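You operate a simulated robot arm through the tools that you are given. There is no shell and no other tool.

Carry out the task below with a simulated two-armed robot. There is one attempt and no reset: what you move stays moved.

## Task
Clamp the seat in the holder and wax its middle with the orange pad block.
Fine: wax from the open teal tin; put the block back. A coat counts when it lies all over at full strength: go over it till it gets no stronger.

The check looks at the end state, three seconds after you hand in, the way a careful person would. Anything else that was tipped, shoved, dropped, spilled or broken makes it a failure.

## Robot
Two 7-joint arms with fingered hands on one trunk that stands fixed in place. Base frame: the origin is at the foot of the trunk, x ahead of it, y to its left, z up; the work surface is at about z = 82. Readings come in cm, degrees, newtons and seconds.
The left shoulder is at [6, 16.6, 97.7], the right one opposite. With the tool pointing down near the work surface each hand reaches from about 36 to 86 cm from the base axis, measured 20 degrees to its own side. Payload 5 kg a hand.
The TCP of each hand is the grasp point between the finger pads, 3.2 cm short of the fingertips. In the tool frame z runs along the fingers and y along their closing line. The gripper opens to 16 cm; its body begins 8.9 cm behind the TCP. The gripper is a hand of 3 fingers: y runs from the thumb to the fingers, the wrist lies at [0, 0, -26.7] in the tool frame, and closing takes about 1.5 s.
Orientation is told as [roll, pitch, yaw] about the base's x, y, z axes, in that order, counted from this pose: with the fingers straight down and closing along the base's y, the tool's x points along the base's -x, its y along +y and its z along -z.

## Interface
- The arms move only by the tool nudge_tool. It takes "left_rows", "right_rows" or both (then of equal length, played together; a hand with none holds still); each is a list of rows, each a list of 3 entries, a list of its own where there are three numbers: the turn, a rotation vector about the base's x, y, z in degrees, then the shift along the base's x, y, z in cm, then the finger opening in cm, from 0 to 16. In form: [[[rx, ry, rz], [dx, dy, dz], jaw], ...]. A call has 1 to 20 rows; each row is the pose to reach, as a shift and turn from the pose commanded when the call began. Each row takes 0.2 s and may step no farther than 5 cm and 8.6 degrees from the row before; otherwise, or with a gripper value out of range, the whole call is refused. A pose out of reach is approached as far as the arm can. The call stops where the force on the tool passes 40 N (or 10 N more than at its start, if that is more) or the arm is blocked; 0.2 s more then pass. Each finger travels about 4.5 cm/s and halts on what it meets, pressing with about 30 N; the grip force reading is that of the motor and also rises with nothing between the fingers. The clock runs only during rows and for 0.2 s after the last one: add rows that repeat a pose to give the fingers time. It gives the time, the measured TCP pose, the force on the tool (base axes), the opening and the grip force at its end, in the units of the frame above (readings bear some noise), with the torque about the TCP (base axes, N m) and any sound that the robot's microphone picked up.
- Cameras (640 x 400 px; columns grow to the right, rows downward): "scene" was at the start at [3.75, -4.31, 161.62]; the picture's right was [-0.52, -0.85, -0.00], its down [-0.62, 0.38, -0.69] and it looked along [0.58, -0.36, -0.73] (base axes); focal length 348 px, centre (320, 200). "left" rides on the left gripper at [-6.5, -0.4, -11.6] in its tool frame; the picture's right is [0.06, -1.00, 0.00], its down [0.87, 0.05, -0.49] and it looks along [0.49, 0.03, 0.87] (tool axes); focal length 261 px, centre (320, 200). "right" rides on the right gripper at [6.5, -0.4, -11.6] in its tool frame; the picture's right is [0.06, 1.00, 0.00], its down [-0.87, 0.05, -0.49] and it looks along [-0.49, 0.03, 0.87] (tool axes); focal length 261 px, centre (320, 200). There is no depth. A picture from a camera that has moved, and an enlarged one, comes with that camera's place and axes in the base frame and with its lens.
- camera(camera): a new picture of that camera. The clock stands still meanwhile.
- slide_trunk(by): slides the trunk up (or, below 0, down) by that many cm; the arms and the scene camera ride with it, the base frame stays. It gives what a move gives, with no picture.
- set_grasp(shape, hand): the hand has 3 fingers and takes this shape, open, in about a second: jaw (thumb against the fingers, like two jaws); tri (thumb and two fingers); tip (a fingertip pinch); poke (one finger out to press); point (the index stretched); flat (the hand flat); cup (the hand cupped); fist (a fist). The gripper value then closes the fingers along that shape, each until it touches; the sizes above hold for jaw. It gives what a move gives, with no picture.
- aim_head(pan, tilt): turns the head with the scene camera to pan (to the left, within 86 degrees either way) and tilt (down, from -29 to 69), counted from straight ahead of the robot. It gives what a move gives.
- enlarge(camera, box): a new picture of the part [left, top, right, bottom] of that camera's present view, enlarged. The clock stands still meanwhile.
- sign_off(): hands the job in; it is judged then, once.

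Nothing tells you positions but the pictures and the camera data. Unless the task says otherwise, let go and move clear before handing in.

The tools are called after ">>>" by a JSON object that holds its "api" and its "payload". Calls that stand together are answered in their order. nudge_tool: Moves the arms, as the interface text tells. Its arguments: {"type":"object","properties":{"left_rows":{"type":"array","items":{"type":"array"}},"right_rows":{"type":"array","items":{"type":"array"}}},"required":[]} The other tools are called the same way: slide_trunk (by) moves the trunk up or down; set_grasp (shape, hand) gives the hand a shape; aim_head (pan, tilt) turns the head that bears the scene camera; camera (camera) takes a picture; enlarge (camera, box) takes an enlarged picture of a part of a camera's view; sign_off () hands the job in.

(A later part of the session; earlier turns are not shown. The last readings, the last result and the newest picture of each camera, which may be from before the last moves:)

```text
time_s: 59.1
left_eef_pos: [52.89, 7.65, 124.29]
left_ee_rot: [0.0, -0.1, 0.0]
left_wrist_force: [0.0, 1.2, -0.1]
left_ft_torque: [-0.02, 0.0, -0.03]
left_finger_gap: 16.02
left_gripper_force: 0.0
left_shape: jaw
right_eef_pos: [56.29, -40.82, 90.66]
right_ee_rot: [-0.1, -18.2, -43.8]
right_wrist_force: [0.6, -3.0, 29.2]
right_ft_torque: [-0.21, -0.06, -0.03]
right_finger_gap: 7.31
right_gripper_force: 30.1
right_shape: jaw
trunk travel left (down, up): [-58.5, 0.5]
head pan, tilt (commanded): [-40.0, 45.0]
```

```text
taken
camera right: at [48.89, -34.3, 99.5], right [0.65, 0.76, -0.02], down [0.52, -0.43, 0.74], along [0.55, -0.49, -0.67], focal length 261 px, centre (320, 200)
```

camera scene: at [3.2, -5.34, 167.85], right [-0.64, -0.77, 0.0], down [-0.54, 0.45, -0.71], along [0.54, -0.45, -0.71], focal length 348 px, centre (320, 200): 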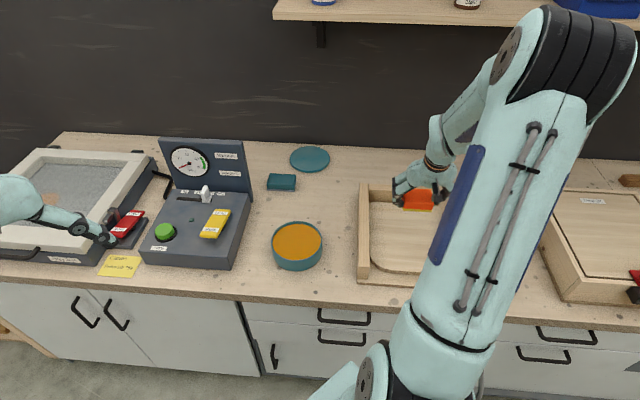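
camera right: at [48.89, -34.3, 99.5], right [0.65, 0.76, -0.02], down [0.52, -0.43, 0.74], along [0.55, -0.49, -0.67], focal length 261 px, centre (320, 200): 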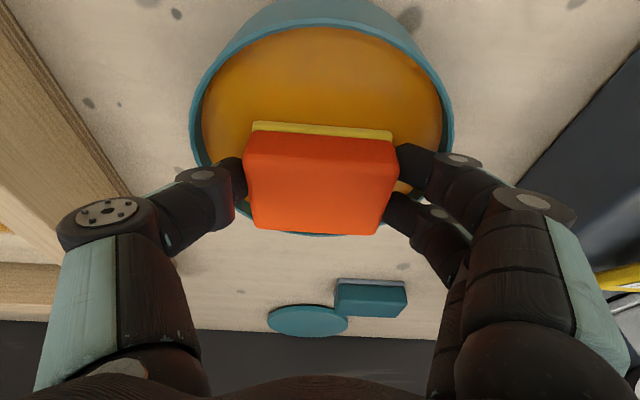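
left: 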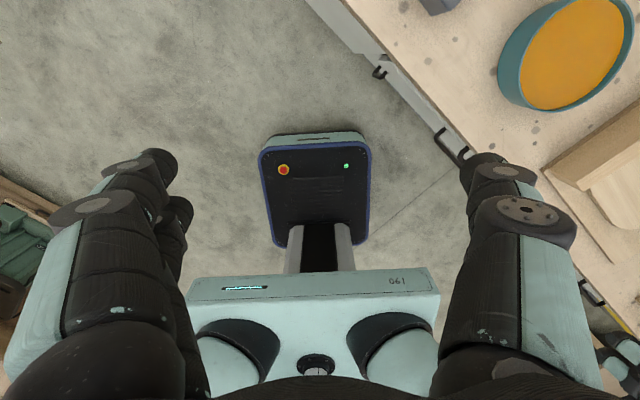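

The pad is bright yellow again. I'll hold briefly, lift, and hover high behind the seat to inspect the coat before waxing further.

>>> {"api": "nudge_tool", "payload": {"right_rows": [[[0, 0, 0], [0, 0, 0], 4], [[0, 0, 0], [0, 0, 0], 4], [[0, 0, 0], [0, 0, 2], 4], [[0, 0, 0], [0, 0, 6], 4], [[0, 0, 0], [0, 0, 10], 4], [[0, 0, 0], [-1, -2, 14], 4], [[0, 0, 0], [-2.5, -5, 17.5], 4], [[0, 0, 0], [-4.2, -8.6, 20], 4], [[0, 0, 0], [-6, -12.5, 22], 4], [[0, 0, 0], [-8, -16.5, 22.6], 4], [[0, 0, 0], [-10, -20.5, 22.6], 4], [[0, 0, 0], [-12, -24.6, 22.6], 4], [[0, 0, 0], [-14, -28.7, 22.6], 4], [[0, 0, 0], [-15.3, -31.5, 22.6], 4], [[0, 0, 0], [-15.3, -31.5, 22.6], 4]]}}

>>> {"api": "camera", "payload": {"camera": "right"}}

>>> {"api": "enlarge", "payload": {"camera": "right", "box": [160, 0, 480, 200]}}

>>> {"api": "enlarge", "payload": {"camera": "scene", "box": [340, 150, 500, 290]}}

```text
time_s: 62.3
left_eef_pos: [53.04, 7.7, 124.17]
left_ee_rot: [0.0, 0.0, 0.0]
left_wrist_force: [0.6, -0.3, -0.5]
left_ft_torque: [0.01, 0.03, 0.0]
left_finger_gap: 15.96
left_gripper_force: 0.1
left_shape: jaw
right_eef_pos: [41.05, -72.17, 112.95]
right_ee_rot: [-0.2, -18.0, -43.8]
right_wrist_force: [0.2, 0.0, -1.8]
right_ft_torque: [0.02, -0.01, -0.02]
right_finger_gap: 7.3
right_gripper_force: 29.7
right_shape: jaw
trunk travel left (down, up): [-58.5, 0.5]
head pan, tilt (commanded): [-40.0, 45.0]
```

```text
taken
camera right: at [33.67, -65.68, 121.9], right [0.65, 0.76, -0.02], down [0.53, -0.43, 0.74], along [0.55, -0.49, -0.68], focal length 261 px, centre (320, 200)
```

right: 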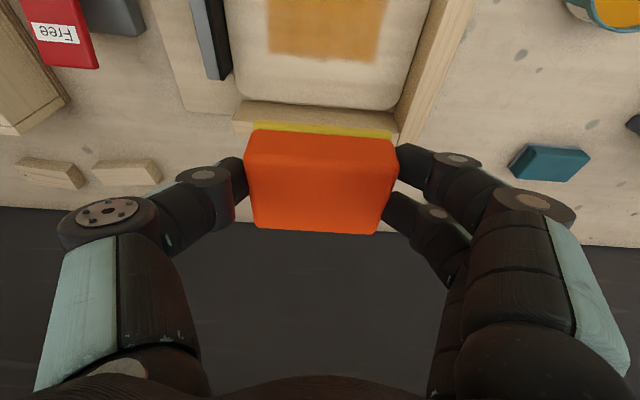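

```text
2.00 times, centred on (320, 100) of right
camera zoom: at [33.67, -65.68, 121.9], right [0.65, 0.76, -0.02], down [0.53, -0.43, 0.74], along [0.55, -0.49, -0.68], focal length 521 px, centre (320, 400)
```

zoom: 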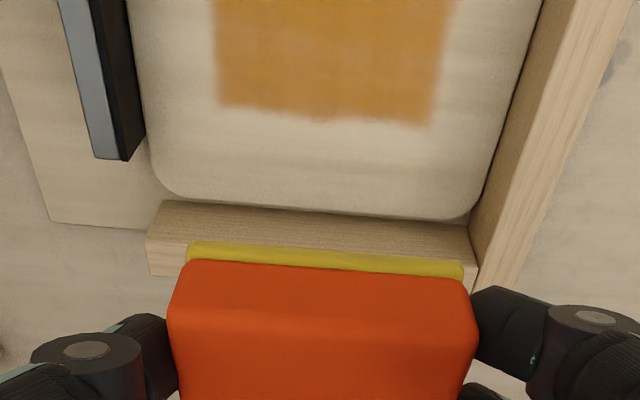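

```text
2.86 times, centred on (420, 220) of scene
camera zoom: at [3.19, -5.32, 167.85], right [-0.64, -0.77, 0.0], down [-0.54, 0.45, -0.71], along [0.54, -0.45, -0.71], focal length 993 px, centre (34, 143)
```

zoom: 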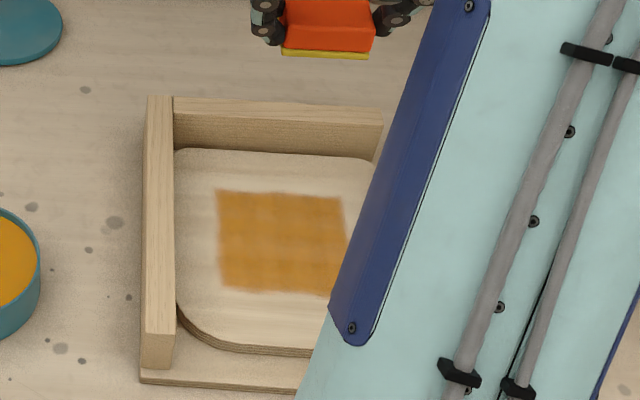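

The coat covers about 14 × 15 cm centred on the seat but looks streaky and not saturated yet. With the fresh load I'll make slower, overlapping passes over a slightly wider area, starting at the front.

>>> {"api": "nudge_tool", "payload": {"right_rows": [[[0, 0, 0], [-2.5, 0.9, -3], 4], [[0, 0, 0], [-5, 1.8, -7], 4], [[0, 0, 0], [-7.5, 2.7, -11], 4], [[0, 0, 0], [-10, 3.6, -15], 4], [[0, 0, 0], [-11.25, 4.1, -19], 4], [[0, 0, 0], [-11.25, 4.1, -21.5], 4], [[0, 0, 0], [-11.25, 4.1, -22.7], 4], [[0, 0, 0], [-11.25, 4.1, -23.3], 4], [[0, 0, 0], [-11.25, 4.1, -23.6], 4], [[0, 0, 0], [-11.25, 4.1, -23.7], 4]]}}

>>> {"api": "camera", "payload": {"camera": "right"}}

```text
time_s: 64.5
left_eef_pos: [53.03, 7.71, 124.27]
left_ee_rot: [-0.2, 0.0, 0.0]
left_wrist_force: [-0.2, 0.4, -0.7]
left_ft_torque: [0.03, 0.01, 0.01]
left_finger_gap: 15.96
left_gripper_force: 0.0
left_shape: jaw
right_eef_pos: [29.67, -68.02, 89.44]
right_ee_rot: [-0.4, -18.2, -43.8]
right_wrist_force: [-0.6, 1.3, 13.6]
right_ft_torque: [0.05, -0.15, 0.06]
right_finger_gap: 7.32
right_gripper_force: 29.7
right_shape: jaw
trunk travel left (down, up): [-58.5, 0.5]
head pan, tilt (commanded): [-40.0, 45.0]
```

```text
taken
camera right: at [22.33, -61.78, 98.28], right [0.65, 0.76, -0.02], down [0.52, -0.42, 0.74], along [0.55, -0.49, -0.67], focal length 261 px, centre (320, 200)
```

right: 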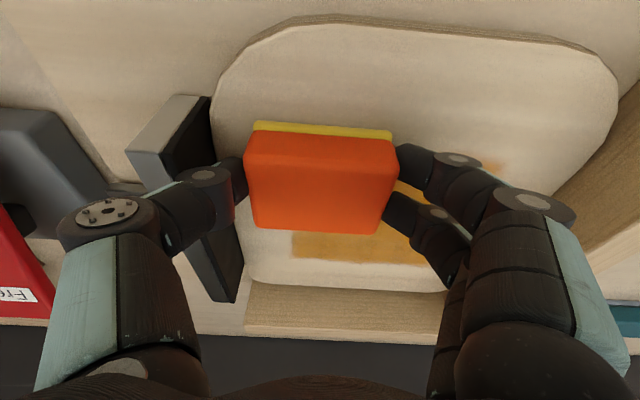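

Force is 13.6 N with good contact. Now I'll run three overlapping strokes from the front toward the centre.

>>> {"api": "nudge_tool", "payload": {"right_rows": [[[0, 0, 0], [1.3, 1.36, -0.03], 4], [[0, 0, 0], [2.6, 2.71, -0.03], 4], [[0, 0, 0], [3.9, 4.07, -0.03], 4], [[0, 0, 0], [5.2, 5.43, -0.03], 4], [[0, 0, 0], [6.5, 6.79, -0.03], 4], [[0, 0, 0], [8.23, 5.13, 0.1], 4], [[0, 0, 0], [6.93, 3.77, -0.03], 4], [[0, 0, 0], [5.63, 2.41, -0.03], 4], [[0, 0, 0], [4.33, 1.05, -0.03], 4], [[0, 0, 0], [3.03, -0.3, -0.03], 4], [[0, 0, 0], [1.73, -1.66, -0.03], 4], [[0, 0, 0], [3.47, -3.32, 0.1], 4], [[0, 0, 0], [4.77, -1.96, -0.03], 4], [[0, 0, 0], [6.07, -0.61, -0.03], 4], [[0, 0, 0], [7.37, 0.75, -0.03], 4], [[0, 0, 0], [8.67, 2.11, -0.03], 4], [[0, 0, 0], [9.97, 3.47, -0.03], 4]]}}

>>> {"api": "camera", "payload": {"camera": "right"}}

>>> {"api": "enlarge", "payload": {"camera": "scene", "box": [340, 150, 500, 290]}}

```text
time_s: 68.1
left_eef_pos: [52.99, 7.8, 124.29]
left_ee_rot: [-0.1, 0.0, 0.0]
left_wrist_force: [0.3, -0.1, -1.1]
left_ft_torque: [0.0, -0.01, -0.02]
left_finger_gap: 15.99
left_gripper_force: 0.2
left_shape: jaw
right_eef_pos: [39.69, -64.68, 89.33]
right_ee_rot: [-0.2, -18.1, -43.8]
right_wrist_force: [-4.2, -4.1, 17.7]
right_ft_torque: [-0.2, 0.06, 0.0]
right_finger_gap: 7.36
right_gripper_force: 30.0
right_shape: jaw
trunk travel left (down, up): [-58.5, 0.5]
head pan, tilt (commanded): [-40.0, 45.0]
```

```text
taken
camera right: at [32.34, -58.22, 98.27], right [0.65, 0.76, -0.02], down [0.53, -0.43, 0.74], along [0.55, -0.49, -0.68], focal length 261 px, centre (320, 200)
```

right: 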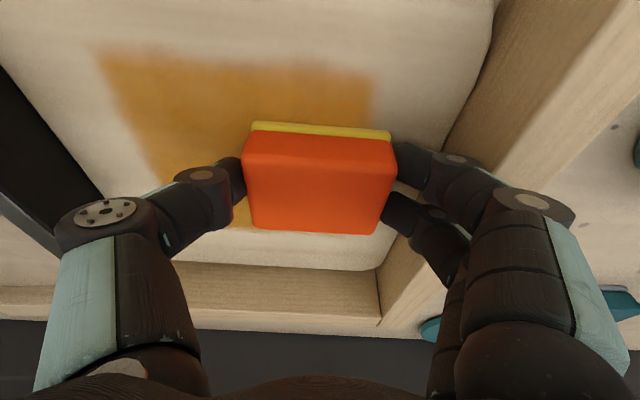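

```text
2.86 times, centred on (420, 220) of scene
camera zoom: at [3.1, -5.2, 167.85], right [-0.64, -0.77, 0.0], down [-0.54, 0.45, -0.71], along [0.54, -0.46, -0.71], focal length 993 px, centre (34, 143)
```

zoom: 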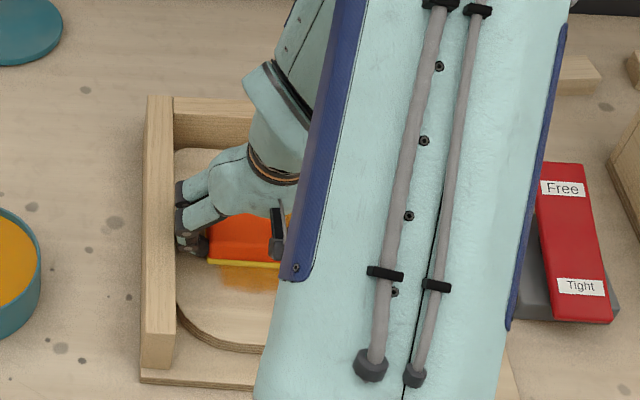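

The pad still holds wax. I'll continue with three strokes from the centre toward the rear.

>>> {"api": "nudge_tool", "payload": {"right_rows": [[[0, 0, 0], [1.73, -1.66, 0.1], 4], [[0, 0, 0], [0.43, -3.02, 0], 4], [[0, 0, 0], [-0.87, -4.37, 0], 4], [[0, 0, 0], [-2.17, -5.73, 0], 4], [[0, 0, 0], [-3.47, -7.09, 0], 4], [[0, 0, 0], [-4.77, -8.45, 0], 4], [[0, 0, 0], [-3.03, -10.11, 0.1], 4], [[0, 0, 0], [-1.73, -8.75, 0], 4], [[0, 0, 0], [-0.43, -7.39, 0], 4], [[0, 0, 0], [0.87, -6.04, 0], 4], [[0, 0, 0], [2.17, -4.68, 0], 4], [[0, 0, 0], [3.47, -3.32, 0], 4], [[0, 0, 0], [5.2, -4.98, 0.1], 4], [[0, 0, 0], [3.9, -6.34, 0], 4], [[0, 0, 0], [2.6, -7.69, 0], 4], [[0, 0, 0], [1.3, -9.05, 0], 4], [[0, 0, 0], [0, -10.41, 0], 4], [[0, 0, 0], [-1.3, -11.77, 0], 4]]}}

>>> {"api": "camera", "payload": {"camera": "right"}}

>>> {"api": "enlarge", "payload": {"camera": "scene", "box": [340, 150, 500, 290]}}

```text
time_s: 71.9
left_eef_pos: [52.89, 7.78, 124.28]
left_ee_rot: [-0.1, 0.0, 0.0]
left_wrist_force: [0.5, 0.0, -0.4]
left_ft_torque: [-0.01, 0.0, -0.03]
left_finger_gap: 15.98
left_gripper_force: 0.0
left_shape: jaw
right_eef_pos: [38.37, -76.27, 89.23]
right_ee_rot: [-0.1, -18.1, -43.8]
right_wrist_force: [5.0, 3.7, 18.3]
right_ft_torque: [0.12, -0.3, -0.01]
right_finger_gap: 7.35
right_gripper_force: 29.7
right_shape: jaw
trunk travel left (down, up): [-58.5, 0.5]
head pan, tilt (commanded): [-40.0, 45.0]
```

```text
taken
camera right: at [31.04, -69.91, 98.23], right [0.65, 0.76, -0.02], down [0.52, -0.43, 0.74], along [0.55, -0.49, -0.67], focal length 261 px, centre (320, 200)
```

right: 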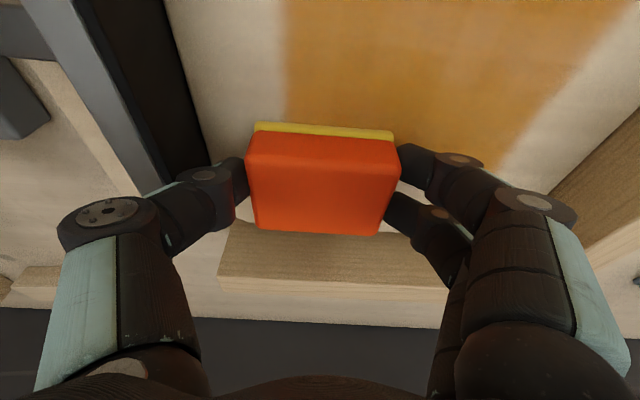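

```text
2.86 times, centred on (420, 220) of scene
camera zoom: at [3.09, -5.16, 167.87], right [-0.64, -0.77, 0.0], down [-0.54, 0.45, -0.71], along [0.54, -0.46, -0.71], focal length 993 px, centre (34, 143)
```

zoom: 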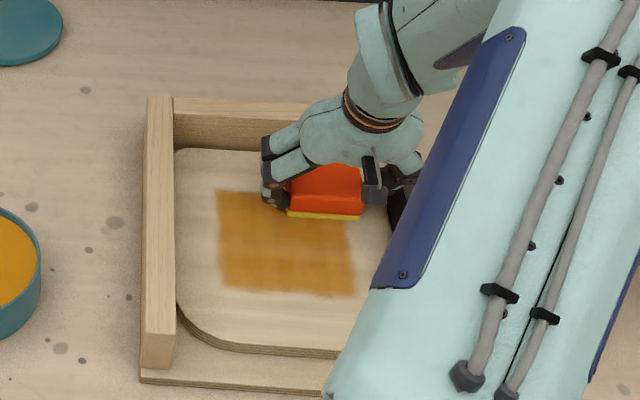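

The coat's outline didn't grow beyond a square of about 14 cm, so that is evidently the "middle". I'll keep going over it, with lines offset from the earlier ones.

>>> {"api": "nudge_tool", "payload": {"right_rows": [[[0, 0, 0], [-0.87, 0.83, 0.1], 4], [[0, 0, 0], [0.43, 2.19, 0], 4], [[0, 0, 0], [1.73, 3.54, 0], 4], [[0, 0, 0], [3.03, 4.9, 0], 4], [[0, 0, 0], [4.33, 6.26, 0], 4], [[0, 0, 0], [5.63, 7.62, 0], 4], [[0, 0, 0], [3.9, 9.28, 0.1], 4], [[0, 0, 0], [2.6, 7.92, 0], 4], [[0, 0, 0], [1.3, 6.56, 0], 4], [[0, 0, 0], [0, 5.21, 0], 4], [[0, 0, 0], [-1.3, 3.85, 0], 4], [[0, 0, 0], [-2.6, 2.49, 0], 4], [[0, 0, 0], [-4.33, 4.15, 0.1], 4], [[0, 0, 0], [-3.03, 5.51, 0], 4], [[0, 0, 0], [-1.73, 6.86, 0], 4], [[0, 0, 0], [-0.43, 8.22, 0], 4], [[0, 0, 0], [0.87, 9.58, 0], 4], [[0, 0, 0], [2.17, 10.94, 0], 4]]}}

>>> {"api": "nudge_tool", "payload": {"right_rows": [[[0, 0, 0], [-1.73, 1.66, 0.1], 4], [[0, 0, 0], [-3.03, 0.3, 0], 4], [[0, 0, 0], [-4.33, -1.06, 0], 4], [[0, 0, 0], [-5.63, -2.41, 0], 4], [[0, 0, 0], [-6.93, -3.77, 0], 4], [[0, 0, 0], [-8.23, -5.13, 0], 4], [[0, 0, 0], [-9.97, -3.47, 0.1], 4], [[0, 0, 0], [-8.67, -2.11, 0], 4], [[0, 0, 0], [-7.37, -0.75, 0], 4], [[0, 0, 0], [-6.07, 0.61, 0], 4], [[0, 0, 0], [-4.77, 1.96, 0], 4], [[0, 0, 0], [-3.47, 3.32, 0], 4]]}}

>>> {"api": "camera", "payload": {"camera": "right"}}

```text
time_s: 75.7
left_eef_pos: [52.99, 7.72, 124.24]
left_ee_rot: [-0.2, -0.1, 0.0]
left_wrist_force: [0.1, -0.2, -0.1]
left_ft_torque: [-0.02, 0.01, 0.03]
left_finger_gap: 15.98
left_gripper_force: 0.0
left_shape: jaw
right_eef_pos: [40.55, -65.54, 89.32]
right_ee_rot: [-0.2, -18.1, -43.8]
right_wrist_force: [-3.6, -3.0, 18.0]
right_ft_torque: [-0.2, 0.07, 0.0]
right_finger_gap: 7.31
right_gripper_force: 30.1
right_shape: jaw
trunk travel left (down, up): [-58.5, 0.5]
head pan, tilt (commanded): [-40.0, 45.0]
```

```text
time_s: 78.3
left_eef_pos: [53.11, 7.72, 124.29]
left_ee_rot: [-0.1, 0.0, 0.0]
left_wrist_force: [1.4, -1.4, -0.2]
left_ft_torque: [-0.01, 0.01, -0.01]
left_finger_gap: 15.99
left_gripper_force: 0.1
left_shape: jaw
right_eef_pos: [37.1, -62.08, 89.48]
right_ee_rot: [-0.1, -18.0, -43.9]
right_wrist_force: [-3.5, -2.0, 14.8]
right_ft_torque: [-0.16, 0.03, 0.02]
right_finger_gap: 7.29
right_gripper_force: 30.3
right_shape: jaw
trunk travel left (down, up): [-58.5, 0.5]
head pan, tilt (commanded): [-40.0, 45.0]
```

```text
taken
camera right: at [29.7, -55.66, 98.27], right [0.65, 0.76, -0.02], down [0.53, -0.43, 0.74], along [0.55, -0.49, -0.68], focal length 261 px, centre (320, 200)
```

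right: 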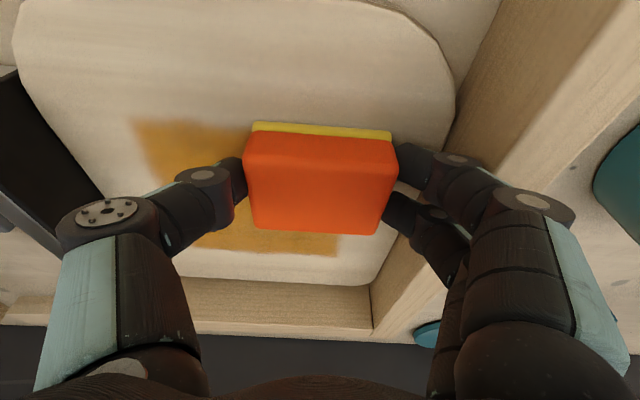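

Now I'll lift off to the same hover spot as before and compare the coat's colour.

>>> {"api": "nudge_tool", "payload": {"right_rows": [[[0, 0, 0], [0, 0, 2], 4], [[0, 0, 0], [0, 0, 6], 4], [[0, 0, 0], [0.8, -2, 10], 4], [[0, 0, 0], [1.6, -4, 14], 4], [[0, 0, 0], [2.4, -6, 18], 4], [[0, 0, 0], [3.2, -8, 22], 4], [[0, 0, 0], [3.9, -10.2, 23.7], 4], [[0, 0, 0], [3.9, -10.2, 23.7], 4]]}}

>>> {"api": "enlarge", "payload": {"camera": "scene", "box": [340, 150, 500, 290]}}

>>> {"api": "enlarge", "payload": {"camera": "right", "box": [160, 0, 480, 200]}}

```text
time_s: 80.1
left_eef_pos: [53.06, 7.68, 124.2]
left_ee_rot: [0.0, -0.1, 0.0]
left_wrist_force: [0.7, -0.7, -0.6]
left_ft_torque: [-0.02, -0.01, -0.01]
left_finger_gap: 15.99
left_gripper_force: 0.1
left_shape: jaw
right_eef_pos: [40.9, -72.34, 112.94]
right_ee_rot: [-0.2, -17.9, -43.8]
right_wrist_force: [0.7, 0.3, -1.6]
right_ft_torque: [-0.01, 0.0, -0.05]
right_finger_gap: 7.33
right_gripper_force: 29.5
right_shape: jaw
trunk travel left (down, up): [-58.5, 0.5]
head pan, tilt (commanded): [-40.0, 45.0]
```

```text
2.86 times, centred on (420, 220) of scene
camera zoom: at [3.13, -5.29, 167.86], right [-0.64, -0.77, 0.0], down [-0.54, 0.45, -0.71], along [0.54, -0.45, -0.71], focal length 993 px, centre (34, 143)
```

zoom: 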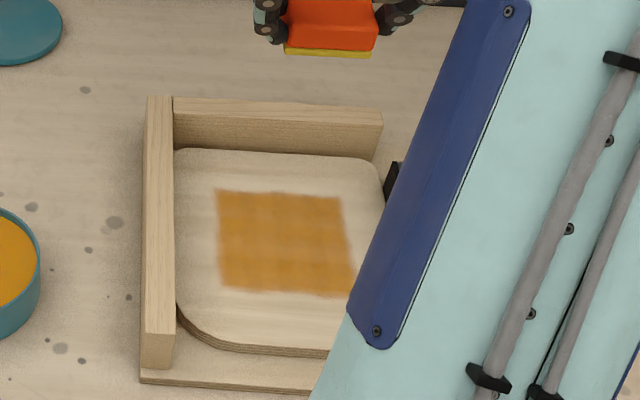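

```text
2.00 times, centred on (320, 100) of right
camera zoom: at [33.59, -65.99, 121.93], right [0.65, 0.76, -0.02], down [0.53, -0.43, 0.74], along [0.55, -0.49, -0.68], focal length 521 px, centre (320, 400)
```

zoom: 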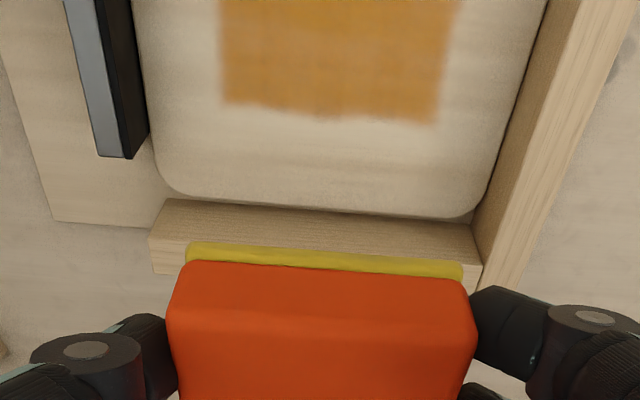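

The coat looks a little stronger and the pad still holds wax. I'll zoom tightly on the coat to check its evenness.

>>> {"api": "enlarge", "payload": {"camera": "scene", "box": [385, 190, 445, 240]}}

>>> {"api": "enlarge", "payload": {"camera": "right", "box": [250, 0, 410, 80]}}

```text
8.00 times, centred on (415, 215) of scene
camera zoom: at [3.13, -5.29, 167.86], right [-0.64, -0.77, 0.0], down [-0.54, 0.45, -0.71], along [0.54, -0.45, -0.71], focal length 2780 px, centre (-440, 80)
```

zoom: 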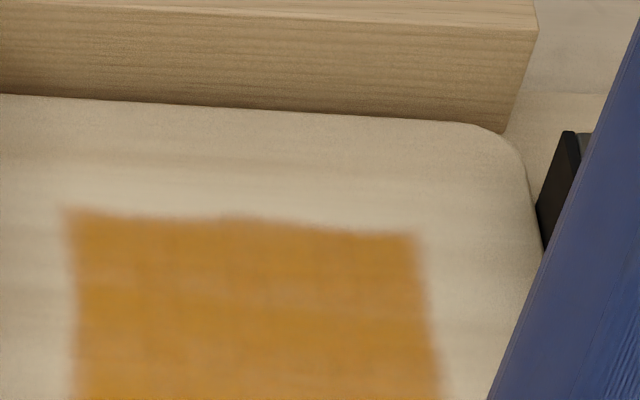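

```text
4.00 times, centred on (330, 40) of right
camera zoom: at [33.59, -65.99, 121.93], right [0.65, 0.76, -0.02], down [0.53, -0.43, 0.74], along [0.55, -0.49, -0.68], focal length 1043 px, centre (280, 840)
```

zoom: 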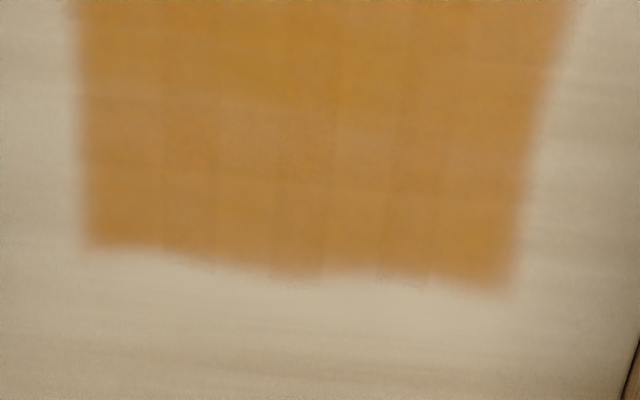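

The coat is fairly even, with slightly weaker cells toward the rear. I'll re-dip for another full coat.

>>> {"api": "nudge_tool", "payload": {"right_rows": [[[0, 0, 0], [2, 4, -2], 4], [[0, 0, 0], [4, 8.1, -4], 4], [[0, 0, 0], [6, 12.2, -6], 4], [[0, 0, 0], [8, 16.3, -8], 4], [[0, 0, 0], [10, 20.4, -10], 4], [[0, 0, 0], [12, 24.5, -10.5], 4], [[0, 0, 0], [14, 28.6, -11], 4], [[0, 0, 0], [15.4, 31.5, -11.5], 4], [[0, 0, 0], [15.4, 31.5, -14], 4], [[0, 0, 0], [15.4, 31.5, -18], 4], [[0, 0, 0], [15.4, 31.5, -21], 4], [[0, 0, 0], [15.4, 31.5, -22], 4], [[0, 0, 0], [15.4, 31.5, -22.4], 4], [[0, 0, 0], [15.4, 31.5, -22.55], 4], [[0, 0, 0], [15.4, 31.5, -22.55], 4], [[0, 0, 0], [15.4, 31.5, -22.55], 4], [[0, 0, 0], [15.4, 31.5, -22.55], 4], [[0, 0, 0], [15.4, 31.5, -22.55], 4]]}}

>>> {"api": "camera", "payload": {"camera": "right"}}

```text
time_s: 83.9
left_eef_pos: [52.83, 7.66, 124.2]
left_ee_rot: [-0.1, -0.1, -0.1]
left_wrist_force: [0.4, 0.6, -0.2]
left_ft_torque: [0.02, 0.01, -0.01]
left_finger_gap: 15.98
left_gripper_force: 0.1
left_shape: jaw
right_eef_pos: [56.3, -40.93, 90.57]
right_ee_rot: [-0.2, -18.2, -43.9]
right_wrist_force: [1.9, -4.2, 33.9]
right_ft_torque: [-0.31, -0.16, -0.01]
right_finger_gap: 7.33
right_gripper_force: 30.6
right_shape: jaw
trunk travel left (down, up): [-58.5, 0.5]
head pan, tilt (commanded): [-40.0, 45.0]
```

```text
taken
camera right: at [49.03, -34.49, 99.49], right [0.65, 0.76, -0.02], down [0.52, -0.43, 0.74], along [0.55, -0.49, -0.67], focal length 261 px, centre (320, 200)
```

right: 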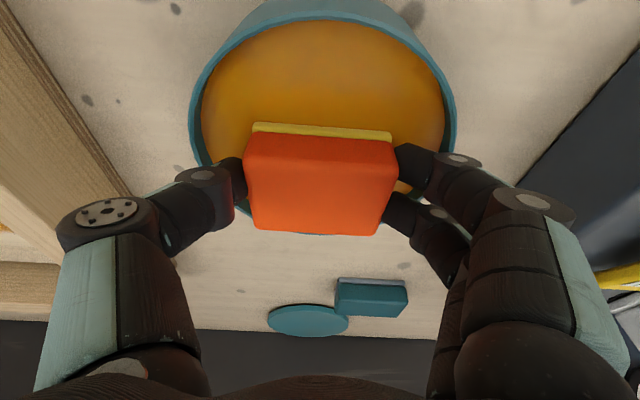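

Loaded again. Back to the seat, this time starting at the rear edge of the middle.

>>> {"api": "nudge_tool", "payload": {"right_rows": [[[0, 0, 0], [0, 0, 2], 4], [[0, 0, 0], [0, 0, 6], 4], [[0, 0, 0], [0, 0, 10], 4], [[0, 0, 0], [-1, -2, 12], 4], [[0, 0, 0], [-3, -5.8, 12], 4], [[0, 0, 0], [-5, -9.6, 12], 4], [[0, 0, 0], [-7, -13.4, 12], 4], [[0, 0, 0], [-9.2, -17.7, 12], 4], [[0, 0, 0], [-11.4, -21.9, 12], 4], [[0, 0, 0], [-13.6, -26.1, 12], 4], [[0, 0, 0], [-15.8, -30.3, 12], 4], [[0, 0, 0], [-17.8, -34.1, 10], 4], [[0, 0, 0], [-18.27, -35.03, 6], 4], [[0, 0, 0], [-18.27, -35.03, 2], 4], [[0, 0, 0], [-18.27, -35.03, 0.3], 4], [[0, 0, 0], [-18.27, -35.03, -0.6], 4], [[0, 0, 0], [-18.27, -35.03, -1.0], 4], [[0, 0, 0], [-18.27, -35.03, -1.2], 4]]}}

```text
time_s: 87.7
left_eef_pos: [53.04, 7.66, 124.26]
left_ee_rot: [-0.1, -0.1, -0.1]
left_wrist_force: [-0.2, -0.1, 0.5]
left_ft_torque: [-0.01, 0.02, 0.02]
left_finger_gap: 15.99
left_gripper_force: 0.0
left_shape: jaw
right_eef_pos: [38.2, -76.0, 89.42]
right_ee_rot: [-0.3, -18.3, -43.8]
right_wrist_force: [-0.8, 0.2, 13.6]
right_ft_torque: [0.08, -0.15, -0.01]
right_finger_gap: 7.32
right_gripper_force: 29.7
right_shape: jaw
trunk travel left (down, up): [-58.5, 0.5]
head pan, tilt (commanded): [-40.0, 45.0]
```

>>> {"api": "nudge_tool", "payload": {"right_rows": [[[0, 0, 0], [1.3, 1.36, -0.05], 4], [[0, 0, 0], [2.6, 2.71, -0.05], 4], [[0, 0, 0], [3.9, 4.07, -0.05], 4], [[0, 0, 0], [5.2, 5.43, -0.05], 4], [[0, 0, 0], [6.5, 6.79, -0.05], 4], [[0, 0, 0], [4.77, 8.45, 0.1], 4], [[0, 0, 0], [3.47, 7.09, -0.05], 4], [[0, 0, 0], [2.17, 5.73, -0.05], 4], [[0, 0, 0], [0.87, 4.37, -0.05], 4], [[0, 0, 0], [-0.43, 3.02, -0.05], 4], [[0, 0, 0], [-1.73, 1.66, -0.05], 4], [[0, 0, 0], [-3.47, 3.32, 0.1], 4], [[0, 0, 0], [-2.17, 4.68, -0.05], 4], [[0, 0, 0], [-0.87, 6.04, -0.05], 4], [[0, 0, 0], [0.43, 7.39, -0.05], 4], [[0, 0, 0], [1.73, 8.75, -0.05], 4], [[0, 0, 0], [3.03, 10.11, -0.05], 4]]}}

>>> {"api": "nudge_tool", "payload": {"right_rows": [[[0, 0, 0], [-1.73, 1.66, 0.1], 4], [[0, 0, 0], [-3.03, 0.3, 0], 4], [[0, 0, 0], [-4.33, -1.06, 0], 4], [[0, 0, 0], [-5.63, -2.41, 0], 4], [[0, 0, 0], [-6.93, -3.77, 0], 4], [[0, 0, 0], [-8.23, -5.13, 0], 4], [[0, 0, 0], [-9.97, -3.47, 0.1], 4], [[0, 0, 0], [-8.67, -2.11, 0], 4], [[0, 0, 0], [-7.37, -0.75, 0], 4], [[0, 0, 0], [-6.07, 0.61, 0], 4], [[0, 0, 0], [-4.77, 1.96, 0], 4], [[0, 0, 0], [-3.47, 3.32, 0], 4], [[0, 0, 0], [-4.77, 4.57, 0.1], 4], [[0, 0, 0], [-6.07, 3.21, 0], 4], [[0, 0, 0], [-7.37, 1.86, 0], 4], [[0, 0, 0], [-8.67, 0.5, 0], 4], [[0, 0, 0], [-9.97, -0.86, 0], 4], [[0, 0, 0], [-11.27, -2.22, 0], 4]]}}

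>>> {"api": "camera", "payload": {"camera": "right"}}

```text
time_s: 91.3
left_eef_pos: [52.91, 7.67, 124.22]
left_ee_rot: [-0.2, -0.1, 0.0]
left_wrist_force: [0.2, 0.0, 0.3]
left_ft_torque: [-0.02, 0.02, 0.02]
left_finger_gap: 15.98
left_gripper_force: 0.0
left_shape: jaw
right_eef_pos: [41.02, -65.84, 89.24]
right_ee_rot: [-0.2, -18.0, -43.8]
right_wrist_force: [-6.9, -6.9, 26.4]
right_ft_torque: [-0.27, 0.09, 0.05]
right_finger_gap: 7.31
right_gripper_force: 30.0
right_shape: jaw
trunk travel left (down, up): [-58.5, 0.5]
head pan, tilt (commanded): [-40.0, 45.0]
```

```text
time_s: 95.1
left_eef_pos: [52.91, 7.74, 124.24]
left_ee_rot: [-0.2, -0.2, 0.1]
left_wrist_force: [0.3, 0.8, 0.6]
left_ft_torque: [0.01, -0.03, -0.03]
left_finger_gap: 16.01
left_gripper_force: 0.2
left_shape: jaw
right_eef_pos: [29.93, -68.04, 89.14]
right_ee_rot: [-0.1, -18.0, -43.9]
right_wrist_force: [3.7, 5.6, 22.9]
right_ft_torque: [0.28, -0.52, 0.03]
right_finger_gap: 7.37
right_gripper_force: 30.4
right_shape: jaw
trunk travel left (down, up): [-58.5, 0.5]
head pan, tilt (commanded): [-40.0, 45.0]
```

```text
taken
camera right: at [22.49, -61.47, 98.17], right [0.65, 0.76, -0.02], down [0.53, -0.43, 0.74], along [0.55, -0.49, -0.68], focal length 261 px, centre (320, 200)
```

right: 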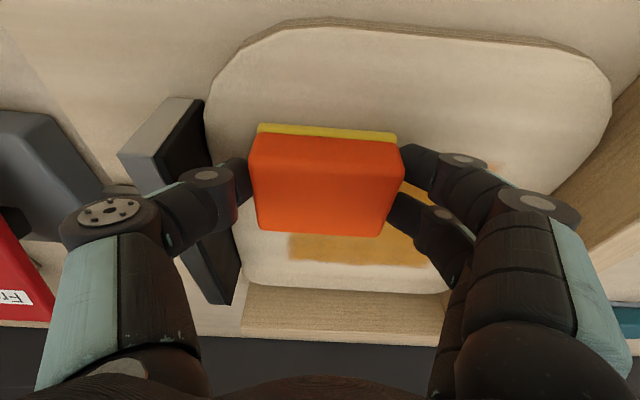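

>>> {"api": "nudge_tool", "payload": {"right_rows": [[[0, 0, 0], [0.87, -0.83, 0.1], 4], [[0, 0, 0], [2.17, 0.53, 0], 4], [[0, 0, 0], [3.47, 1.88, 0], 4], [[0, 0, 0], [4.77, 3.24, 0], 4], [[0, 0, 0], [6.07, 4.6, 0], 4], [[0, 0, 0], [7.37, 5.96, 0], 4], [[0, 0, 0], [9.1, 4.3, 0.1], 4], [[0, 0, 0], [7.8, 2.94, 0], 4], [[0, 0, 0], [6.5, 1.58, 0], 4], [[0, 0, 0], [5.2, 0.23, 0], 4], [[0, 0, 0], [3.9, -1.13, 0], 4], [[0, 0, 0], [2.6, -2.49, 0], 4], [[0, 0, 0], [4.33, -4.15, 0.1], 4], [[0, 0, 0], [5.63, -2.79, 0], 4], [[0, 0, 0], [6.93, -1.44, 0], 4], [[0, 0, 0], [8.23, -0.08, 0], 4], [[0, 0, 0], [9.53, 1.28, 0], 4], [[0, 0, 0], [10.83, 2.64, 0], 4]]}}

>>> {"api": "nudge_tool", "payload": {"right_rows": [[[0, 0, 0], [1.73, -1.66, 0.1], 4], [[0, 0, 0], [0.43, -3.02, 0], 4], [[0, 0, 0], [-0.87, -4.37, 0], 4], [[0, 0, 0], [-2.17, -5.73, 0], 4], [[0, 0, 0], [-3.47, -7.09, 0], 4], [[0, 0, 0], [-4.77, -8.45, 0], 4], [[0, 0, 0], [-3.03, -10.11, 0.1], 4], [[0, 0, 0], [-1.73, -8.75, 0], 4], [[0, 0, 0], [-0.43, -7.39, 0], 4], [[0, 0, 0], [0.87, -6.04, 0], 4], [[0, 0, 0], [2.17, -4.68, 0], 4], [[0, 0, 0], [3.47, -3.32, 0], 4]]}}

>>> {"api": "camera", "payload": {"camera": "right"}}

```text
time_s: 98.9
left_eef_pos: [53.03, 7.61, 124.29]
left_ee_rot: [-0.1, -0.1, 0.0]
left_wrist_force: [1.3, 0.2, -0.4]
left_ft_torque: [0.02, 0.03, -0.01]
left_finger_gap: 16.0
left_gripper_force: 0.1
left_shape: jaw
right_eef_pos: [40.73, -65.32, 89.25]
right_ee_rot: [-0.4, -18.1, -43.8]
right_wrist_force: [-7.2, -6.8, 27.7]
right_ft_torque: [-0.39, 0.09, 0.03]
right_finger_gap: 7.31
right_gripper_force: 29.9
right_shape: jaw
trunk travel left (down, up): [-58.5, 0.5]
head pan, tilt (commanded): [-40.0, 45.0]
```

```text
time_s: 101.5
left_eef_pos: [52.92, 7.64, 124.34]
left_ee_rot: [0.0, -0.1, 0.0]
left_wrist_force: [0.0, 0.3, 0.1]
left_ft_torque: [-0.04, -0.06, -0.01]
left_finger_gap: 15.98
left_gripper_force: 0.1
left_shape: jaw
right_eef_pos: [44.13, -68.69, 89.38]
right_ee_rot: [-0.3, -18.1, -43.8]
right_wrist_force: [-6.5, -7.0, 22.0]
right_ft_torque: [-0.04, -0.11, 0.1]
right_finger_gap: 7.33
right_gripper_force: 30.2
right_shape: jaw
trunk travel left (down, up): [-58.5, 0.5]
head pan, tilt (commanded): [-40.0, 45.0]
```

```text
taken
camera right: at [36.67, -62.29, 98.18], right [0.65, 0.76, -0.02], down [0.52, -0.43, 0.74], along [0.55, -0.49, -0.68], focal length 261 px, centre (320, 200)
```

right: 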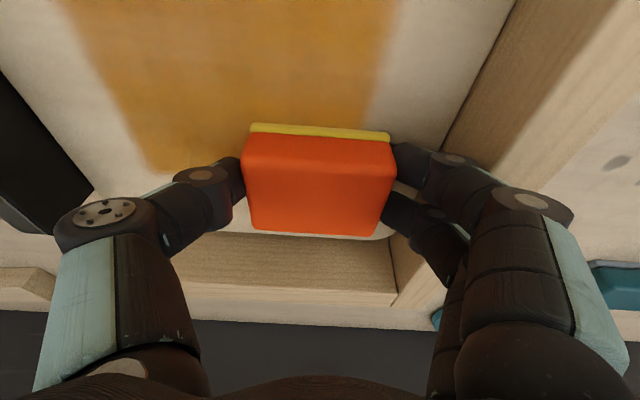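

Lift and inspect again from the same hover spot.

>>> {"api": "nudge_tool", "payload": {"right_rows": [[[0, 0, 0], [0, 0, 2], 4], [[0, 0, 0], [0, 0, 6], 4], [[0, 0, 0], [-0.6, -0.7, 10], 4], [[0, 0, 0], [-1.2, -1.4, 14], 4], [[0, 0, 0], [-1.8, -2.1, 18], 4], [[0, 0, 0], [-2.4, -2.8, 22], 4], [[0, 0, 0], [-3.1, -3.6, 23.8], 4], [[0, 0, 0], [-3.1, -3.6, 23.8], 4]]}}

>>> {"api": "enlarge", "payload": {"camera": "scene", "box": [340, 150, 500, 290]}}

>>> {"api": "enlarge", "payload": {"camera": "scene", "box": [385, 200, 465, 260]}}

>>> {"api": "enlarge", "payload": {"camera": "right", "box": [250, 0, 410, 80]}}

```text
time_s: 103.3
left_eef_pos: [53.03, 7.61, 124.28]
left_ee_rot: [0.0, 0.0, 0.0]
left_wrist_force: [-0.4, -0.2, -0.4]
left_ft_torque: [0.0, 0.02, -0.04]
left_finger_gap: 15.98
left_gripper_force: 0.1
left_shape: jaw
right_eef_pos: [41.13, -72.2, 112.89]
right_ee_rot: [-0.2, -18.1, -43.8]
right_wrist_force: [0.3, -0.1, -1.9]
right_ft_torque: [0.01, -0.05, 0.01]
right_finger_gap: 7.32
right_gripper_force: 30.1
right_shape: jaw
trunk travel left (down, up): [-58.5, 0.5]
head pan, tilt (commanded): [-40.0, 45.0]
```

```text
2.86 times, centred on (420, 220) of scene
camera zoom: at [3.19, -5.35, 167.85], right [-0.64, -0.77, 0.0], down [-0.54, 0.45, -0.71], along [0.54, -0.45, -0.71], focal length 993 px, centre (34, 143)
```

zoom: 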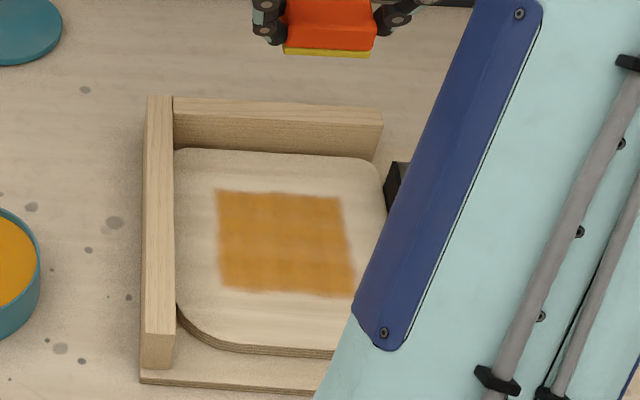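

```text
6.67 times, centred on (425, 230) of scene
camera zoom: at [3.19, -5.35, 167.85], right [-0.64, -0.77, 0.0], down [-0.54, 0.45, -0.71], along [0.54, -0.45, -0.71], focal length 2317 px, centre (-380, 0)
```

zoom: 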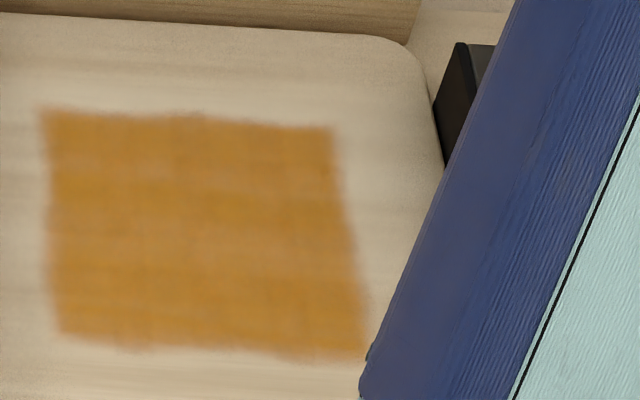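

```text
4.00 times, centred on (330, 40) of right
camera zoom: at [33.77, -65.89, 121.82], right [0.65, 0.76, -0.02], down [0.53, -0.43, 0.74], along [0.55, -0.49, -0.68], focal length 1043 px, centre (280, 840)
```

zoom: 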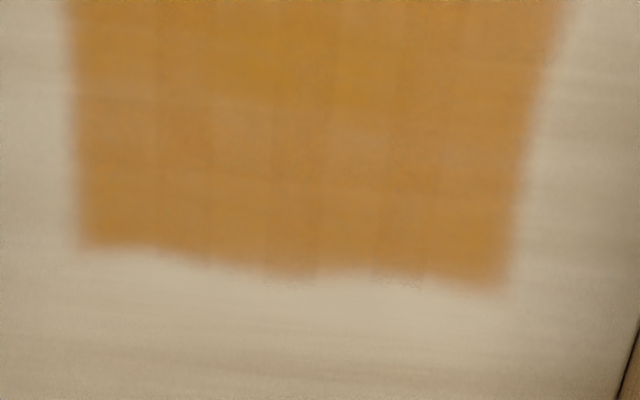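

The coat hardly changed from the last inspection, so it looks saturated. I'll pull the hand back a bit so its camera sees the whole waxed square at once.

>>> {"api": "nudge_tool", "payload": {"right_rows": [[[0, 0, 0], [-3.5, 3.2, 1], 4], [[0, 0, 0], [-7, 6.4, 2], 4], [[0, 0, 0], [-7, 6.4, 2], 4], [[0, 0, 0], [-7, 6.4, 2], 4]]}}

>>> {"api": "camera", "payload": {"camera": "right"}}

>>> {"api": "enlarge", "payload": {"camera": "right", "box": [230, 0, 422, 120]}}

```text
time_s: 104.3
left_eef_pos: [53.0, 7.68, 124.36]
left_ee_rot: [0.0, 0.1, -0.1]
left_wrist_force: [-0.1, 0.4, 0.5]
left_ft_torque: [-0.04, -0.04, 0.0]
left_finger_gap: 16.0
left_gripper_force: 0.0
left_shape: jaw
right_eef_pos: [34.12, -65.81, 114.85]
right_ee_rot: [-0.3, -17.9, -43.8]
right_wrist_force: [0.7, 0.0, -1.5]
right_ft_torque: [0.03, -0.01, 0.01]
right_finger_gap: 7.34
right_gripper_force: 29.9
right_shape: jaw
trunk travel left (down, up): [-58.5, 0.5]
head pan, tilt (commanded): [-40.0, 45.0]
```

```text
taken
camera right: at [26.72, -59.42, 123.85], right [0.65, 0.76, -0.02], down [0.53, -0.43, 0.74], along [0.55, -0.49, -0.68], focal length 261 px, centre (320, 200)
```

right: 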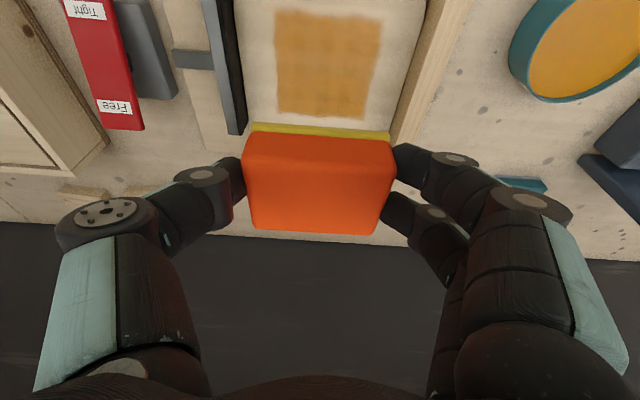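

```text
3.33 times, centred on (326, 60) of right
camera zoom: at [26.72, -59.42, 123.85], right [0.65, 0.76, -0.02], down [0.53, -0.43, 0.74], along [0.55, -0.49, -0.68], focal length 869 px, centre (300, 667)
```

zoom: 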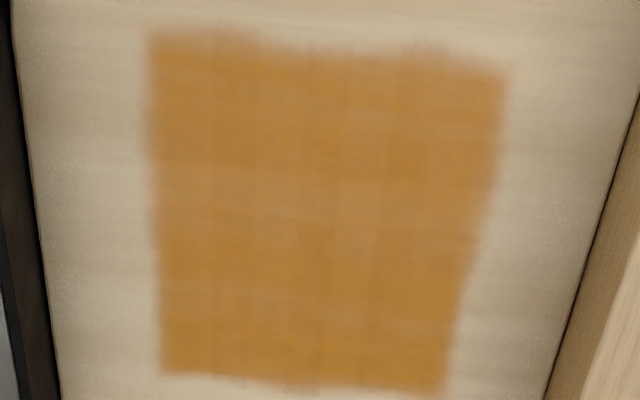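

The whole square is coated almost uniformly. To be sure it can't get stronger, I'll make one more full pass with the still-loaded pad and compare from this same viewpoint.

>>> {"api": "nudge_tool", "payload": {"right_rows": [[[0, 0, 0], [-1, -0.7, -4], 4], [[0, 0, 0], [-2, -1.4, -8], 4], [[0, 0, 0], [-3, -2.1, -12], 4], [[0, 0, 0], [-3.9, -2.7, -16], 4], [[0, 0, 0], [-3.9, -2.7, -20], 4], [[0, 0, 0], [-3.9, -2.7, -23.5], 4], [[0, 0, 0], [-3.9, -2.7, -24.9], 4], [[0, 0, 0], [-3.9, -2.7, -25.4], 4], [[0, 0, 0], [-3.9, -2.7, -25.7], 4], [[0, 0, 0], [-3.9, -2.7, -25.8], 4]]}}

>>> {"api": "nudge_tool", "payload": {"right_rows": [[[0, 0, 0], [1.3, 1.36, 0], 4], [[0, 0, 0], [2.6, 2.71, 0], 4], [[0, 0, 0], [3.9, 4.07, 0], 4], [[0, 0, 0], [5.2, 5.43, 0], 4], [[0, 0, 0], [6.5, 6.79, 0], 4], [[0, 0, 0], [8.23, 5.13, 0.1], 4], [[0, 0, 0], [6.93, 3.77, 0], 4], [[0, 0, 0], [5.63, 2.41, 0], 4], [[0, 0, 0], [4.33, 1.05, 0], 4], [[0, 0, 0], [3.03, -0.3, 0], 4], [[0, 0, 0], [1.73, -1.66, 0], 4], [[0, 0, 0], [3.47, -3.32, 0.1], 4], [[0, 0, 0], [4.77, -1.96, 0], 4], [[0, 0, 0], [6.07, -0.61, 0], 4], [[0, 0, 0], [7.37, 0.75, 0], 4], [[0, 0, 0], [8.67, 2.11, 0], 4], [[0, 0, 0], [9.97, 3.47, 0], 4]]}}

>>> {"api": "nudge_tool", "payload": {"right_rows": [[[0, 0, 0], [1.73, -1.66, 0.1], 4], [[0, 0, 0], [0.43, -3.02, 0], 4], [[0, 0, 0], [-0.87, -4.37, 0], 4], [[0, 0, 0], [-2.17, -5.73, 0], 4], [[0, 0, 0], [-3.47, -7.09, 0], 4], [[0, 0, 0], [-4.77, -8.45, 0], 4], [[0, 0, 0], [-3.03, -10.11, 0.1], 4], [[0, 0, 0], [-1.73, -8.75, 0], 4], [[0, 0, 0], [-0.43, -7.39, 0], 4], [[0, 0, 0], [0.87, -6.04, 0], 4], [[0, 0, 0], [2.17, -4.68, 0], 4], [[0, 0, 0], [3.47, -3.32, 0], 4], [[0, 0, 0], [4.62, -4.43, 0.1], 4], [[0, 0, 0], [3.32, -5.79, 0], 4], [[0, 0, 0], [2.02, -7.14, 0], 4], [[0, 0, 0], [0.72, -8.5, 0], 4], [[0, 0, 0], [-0.58, -9.86, 0], 4], [[0, 0, 0], [-1.88, -11.22, 0], 4]]}}

```text
time_s: 106.5
left_eef_pos: [52.96, 7.67, 124.35]
left_ee_rot: [-0.2, 0.0, 0.1]
left_wrist_force: [-0.8, -0.1, -0.3]
left_ft_torque: [0.01, 0.01, -0.02]
left_finger_gap: 15.99
left_gripper_force: 0.0
left_shape: jaw
right_eef_pos: [30.19, -68.58, 89.24]
right_ee_rot: [-0.3, -18.1, -43.7]
right_wrist_force: [-0.7, 0.3, 15.4]
right_ft_torque: [-0.03, -0.12, -0.04]
right_finger_gap: 7.34
right_gripper_force: 29.8
right_shape: jaw
trunk travel left (down, up): [-58.5, 0.5]
head pan, tilt (commanded): [-40.0, 45.0]
```

```text
time_s: 110.1
left_eef_pos: [52.84, 7.71, 124.27]
left_ee_rot: [-0.1, 0.0, 0.0]
left_wrist_force: [-0.6, 1.1, -0.8]
left_ft_torque: [-0.02, -0.01, 0.0]
left_finger_gap: 15.98
left_gripper_force: 0.1
left_shape: jaw
right_eef_pos: [40.19, -65.07, 89.23]
right_ee_rot: [-0.2, -18.2, -43.8]
right_wrist_force: [-4.5, -6.3, 19.5]
right_ft_torque: [-0.32, 0.1, -0.02]
right_finger_gap: 7.34
right_gripper_force: 29.7
right_shape: jaw
trunk travel left (down, up): [-58.5, 0.5]
head pan, tilt (commanded): [-40.0, 45.0]
```

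```text
time_s: 113.9
left_eef_pos: [53.04, 7.67, 124.34]
left_ee_rot: [-0.1, 0.0, -0.1]
left_wrist_force: [0.4, -0.3, 0.1]
left_ft_torque: [0.03, 0.0, 0.02]
left_finger_gap: 15.98
left_gripper_force: 0.1
left_shape: jaw
right_eef_pos: [38.28, -76.38, 89.23]
right_ee_rot: [-0.2, -18.2, -43.8]
right_wrist_force: [3.1, 3.1, 14.5]
right_ft_torque: [0.11, -0.29, 0.0]
right_finger_gap: 7.32
right_gripper_force: 29.8
right_shape: jaw
trunk travel left (down, up): [-58.5, 0.5]
head pan, tilt (commanded): [-40.0, 45.0]
```

>>> {"api": "nudge_tool", "payload": {"right_rows": [[[0, 0, 0], [0, 0, 2], 4], [[0, 0, 0], [0, 0, 6], 4], [[0, 0, 0], [-0.8, 2, 10], 4], [[0, 0, 0], [-1.6, 4, 14], 4], [[0, 0, 0], [-2.4, 6, 18], 4], [[0, 0, 0], [-3.2, 8, 22], 4], [[0, 0, 0], [-4.16, 10.57, 25.8], 4], [[0, 0, 0], [-4.16, 10.57, 25.8], 4], [[0, 0, 0], [-4.16, 10.57, 25.8], 4]]}}

>>> {"api": "enlarge", "payload": {"camera": "right", "box": [230, 0, 422, 120]}}

>>> {"api": "camera", "payload": {"camera": "right"}}

```text
time_s: 115.9
left_eef_pos: [53.02, 7.7, 124.33]
left_ee_rot: [0.0, 0.0, -0.1]
left_wrist_force: [-0.2, -0.8, -0.4]
left_ft_torque: [-0.02, -0.01, 0.02]
left_finger_gap: 15.98
left_gripper_force: 0.0
left_shape: jaw
right_eef_pos: [33.98, -65.81, 114.87]
right_ee_rot: [-0.2, -18.0, -43.8]
right_wrist_force: [0.2, 0.3, -0.7]
right_ft_torque: [0.01, 0.03, 0.02]
right_finger_gap: 7.32
right_gripper_force: 30.1
right_shape: jaw
trunk travel left (down, up): [-58.5, 0.5]
head pan, tilt (commanded): [-40.0, 45.0]
```

```text
3.33 times, centred on (326, 60) of right
camera zoom: at [26.68, -59.33, 123.87], right [0.65, 0.76, -0.02], down [0.53, -0.43, 0.74], along [0.55, -0.49, -0.68], focal length 869 px, centre (300, 667)
```

zoom: 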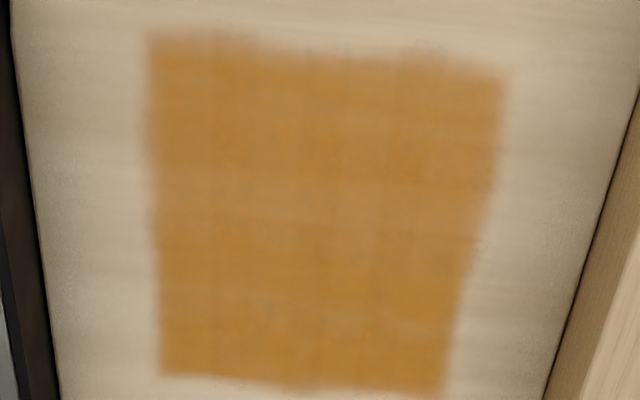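

```text
taken
camera right: at [26.68, -59.33, 123.87], right [0.65, 0.76, -0.02], down [0.53, -0.43, 0.74], along [0.55, -0.49, -0.68], focal length 261 px, centre (320, 200)
```

right: 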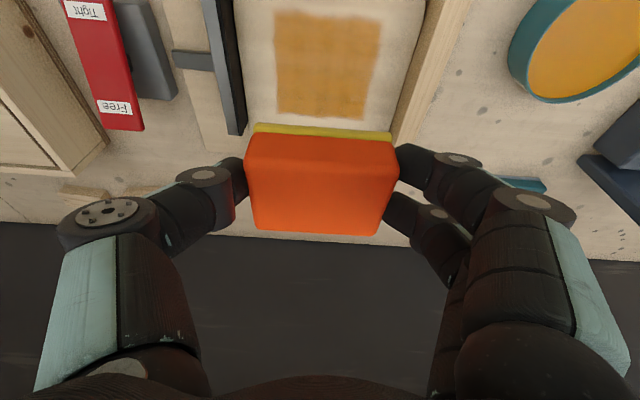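

I'll zoom on the centre portion, where I suspected it was slightly lighter.

>>> {"api": "enlarge", "payload": {"camera": "right", "box": [270, 5, 386, 120]}}

>>> {"api": "enlarge", "payload": {"camera": "scene", "box": [340, 150, 500, 290]}}

```text
3.48 times, centred on (328, 62) of right
camera zoom: at [26.68, -59.33, 123.87], right [0.65, 0.76, -0.02], down [0.53, -0.43, 0.74], along [0.55, -0.49, -0.68], focal length 907 px, centre (292, 678)
```

zoom: 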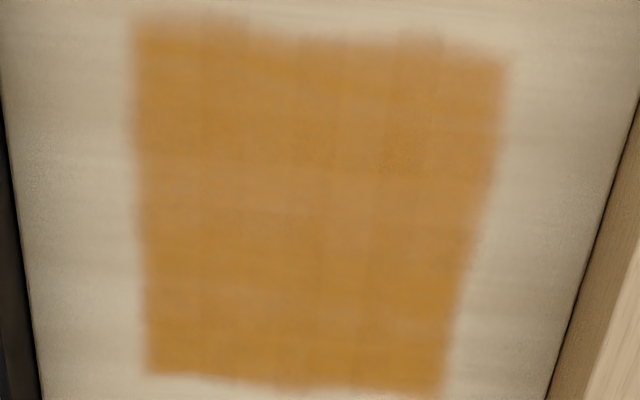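

```text
2.86 times, centred on (420, 220) of scene
camera zoom: at [3.12, -5.27, 167.86], right [-0.64, -0.77, 0.0], down [-0.54, 0.45, -0.71], along [0.54, -0.45, -0.71], focal length 993 px, centre (34, 143)
```

zoom: 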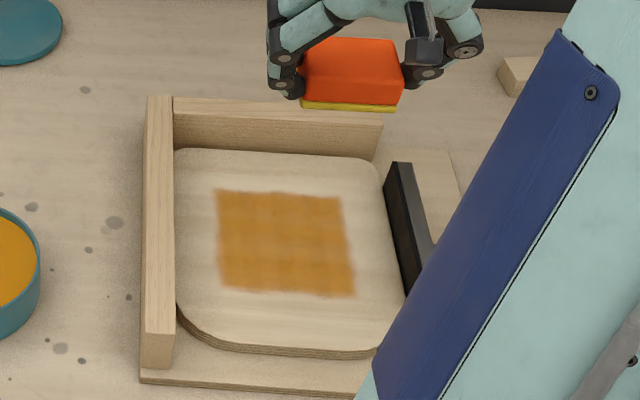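

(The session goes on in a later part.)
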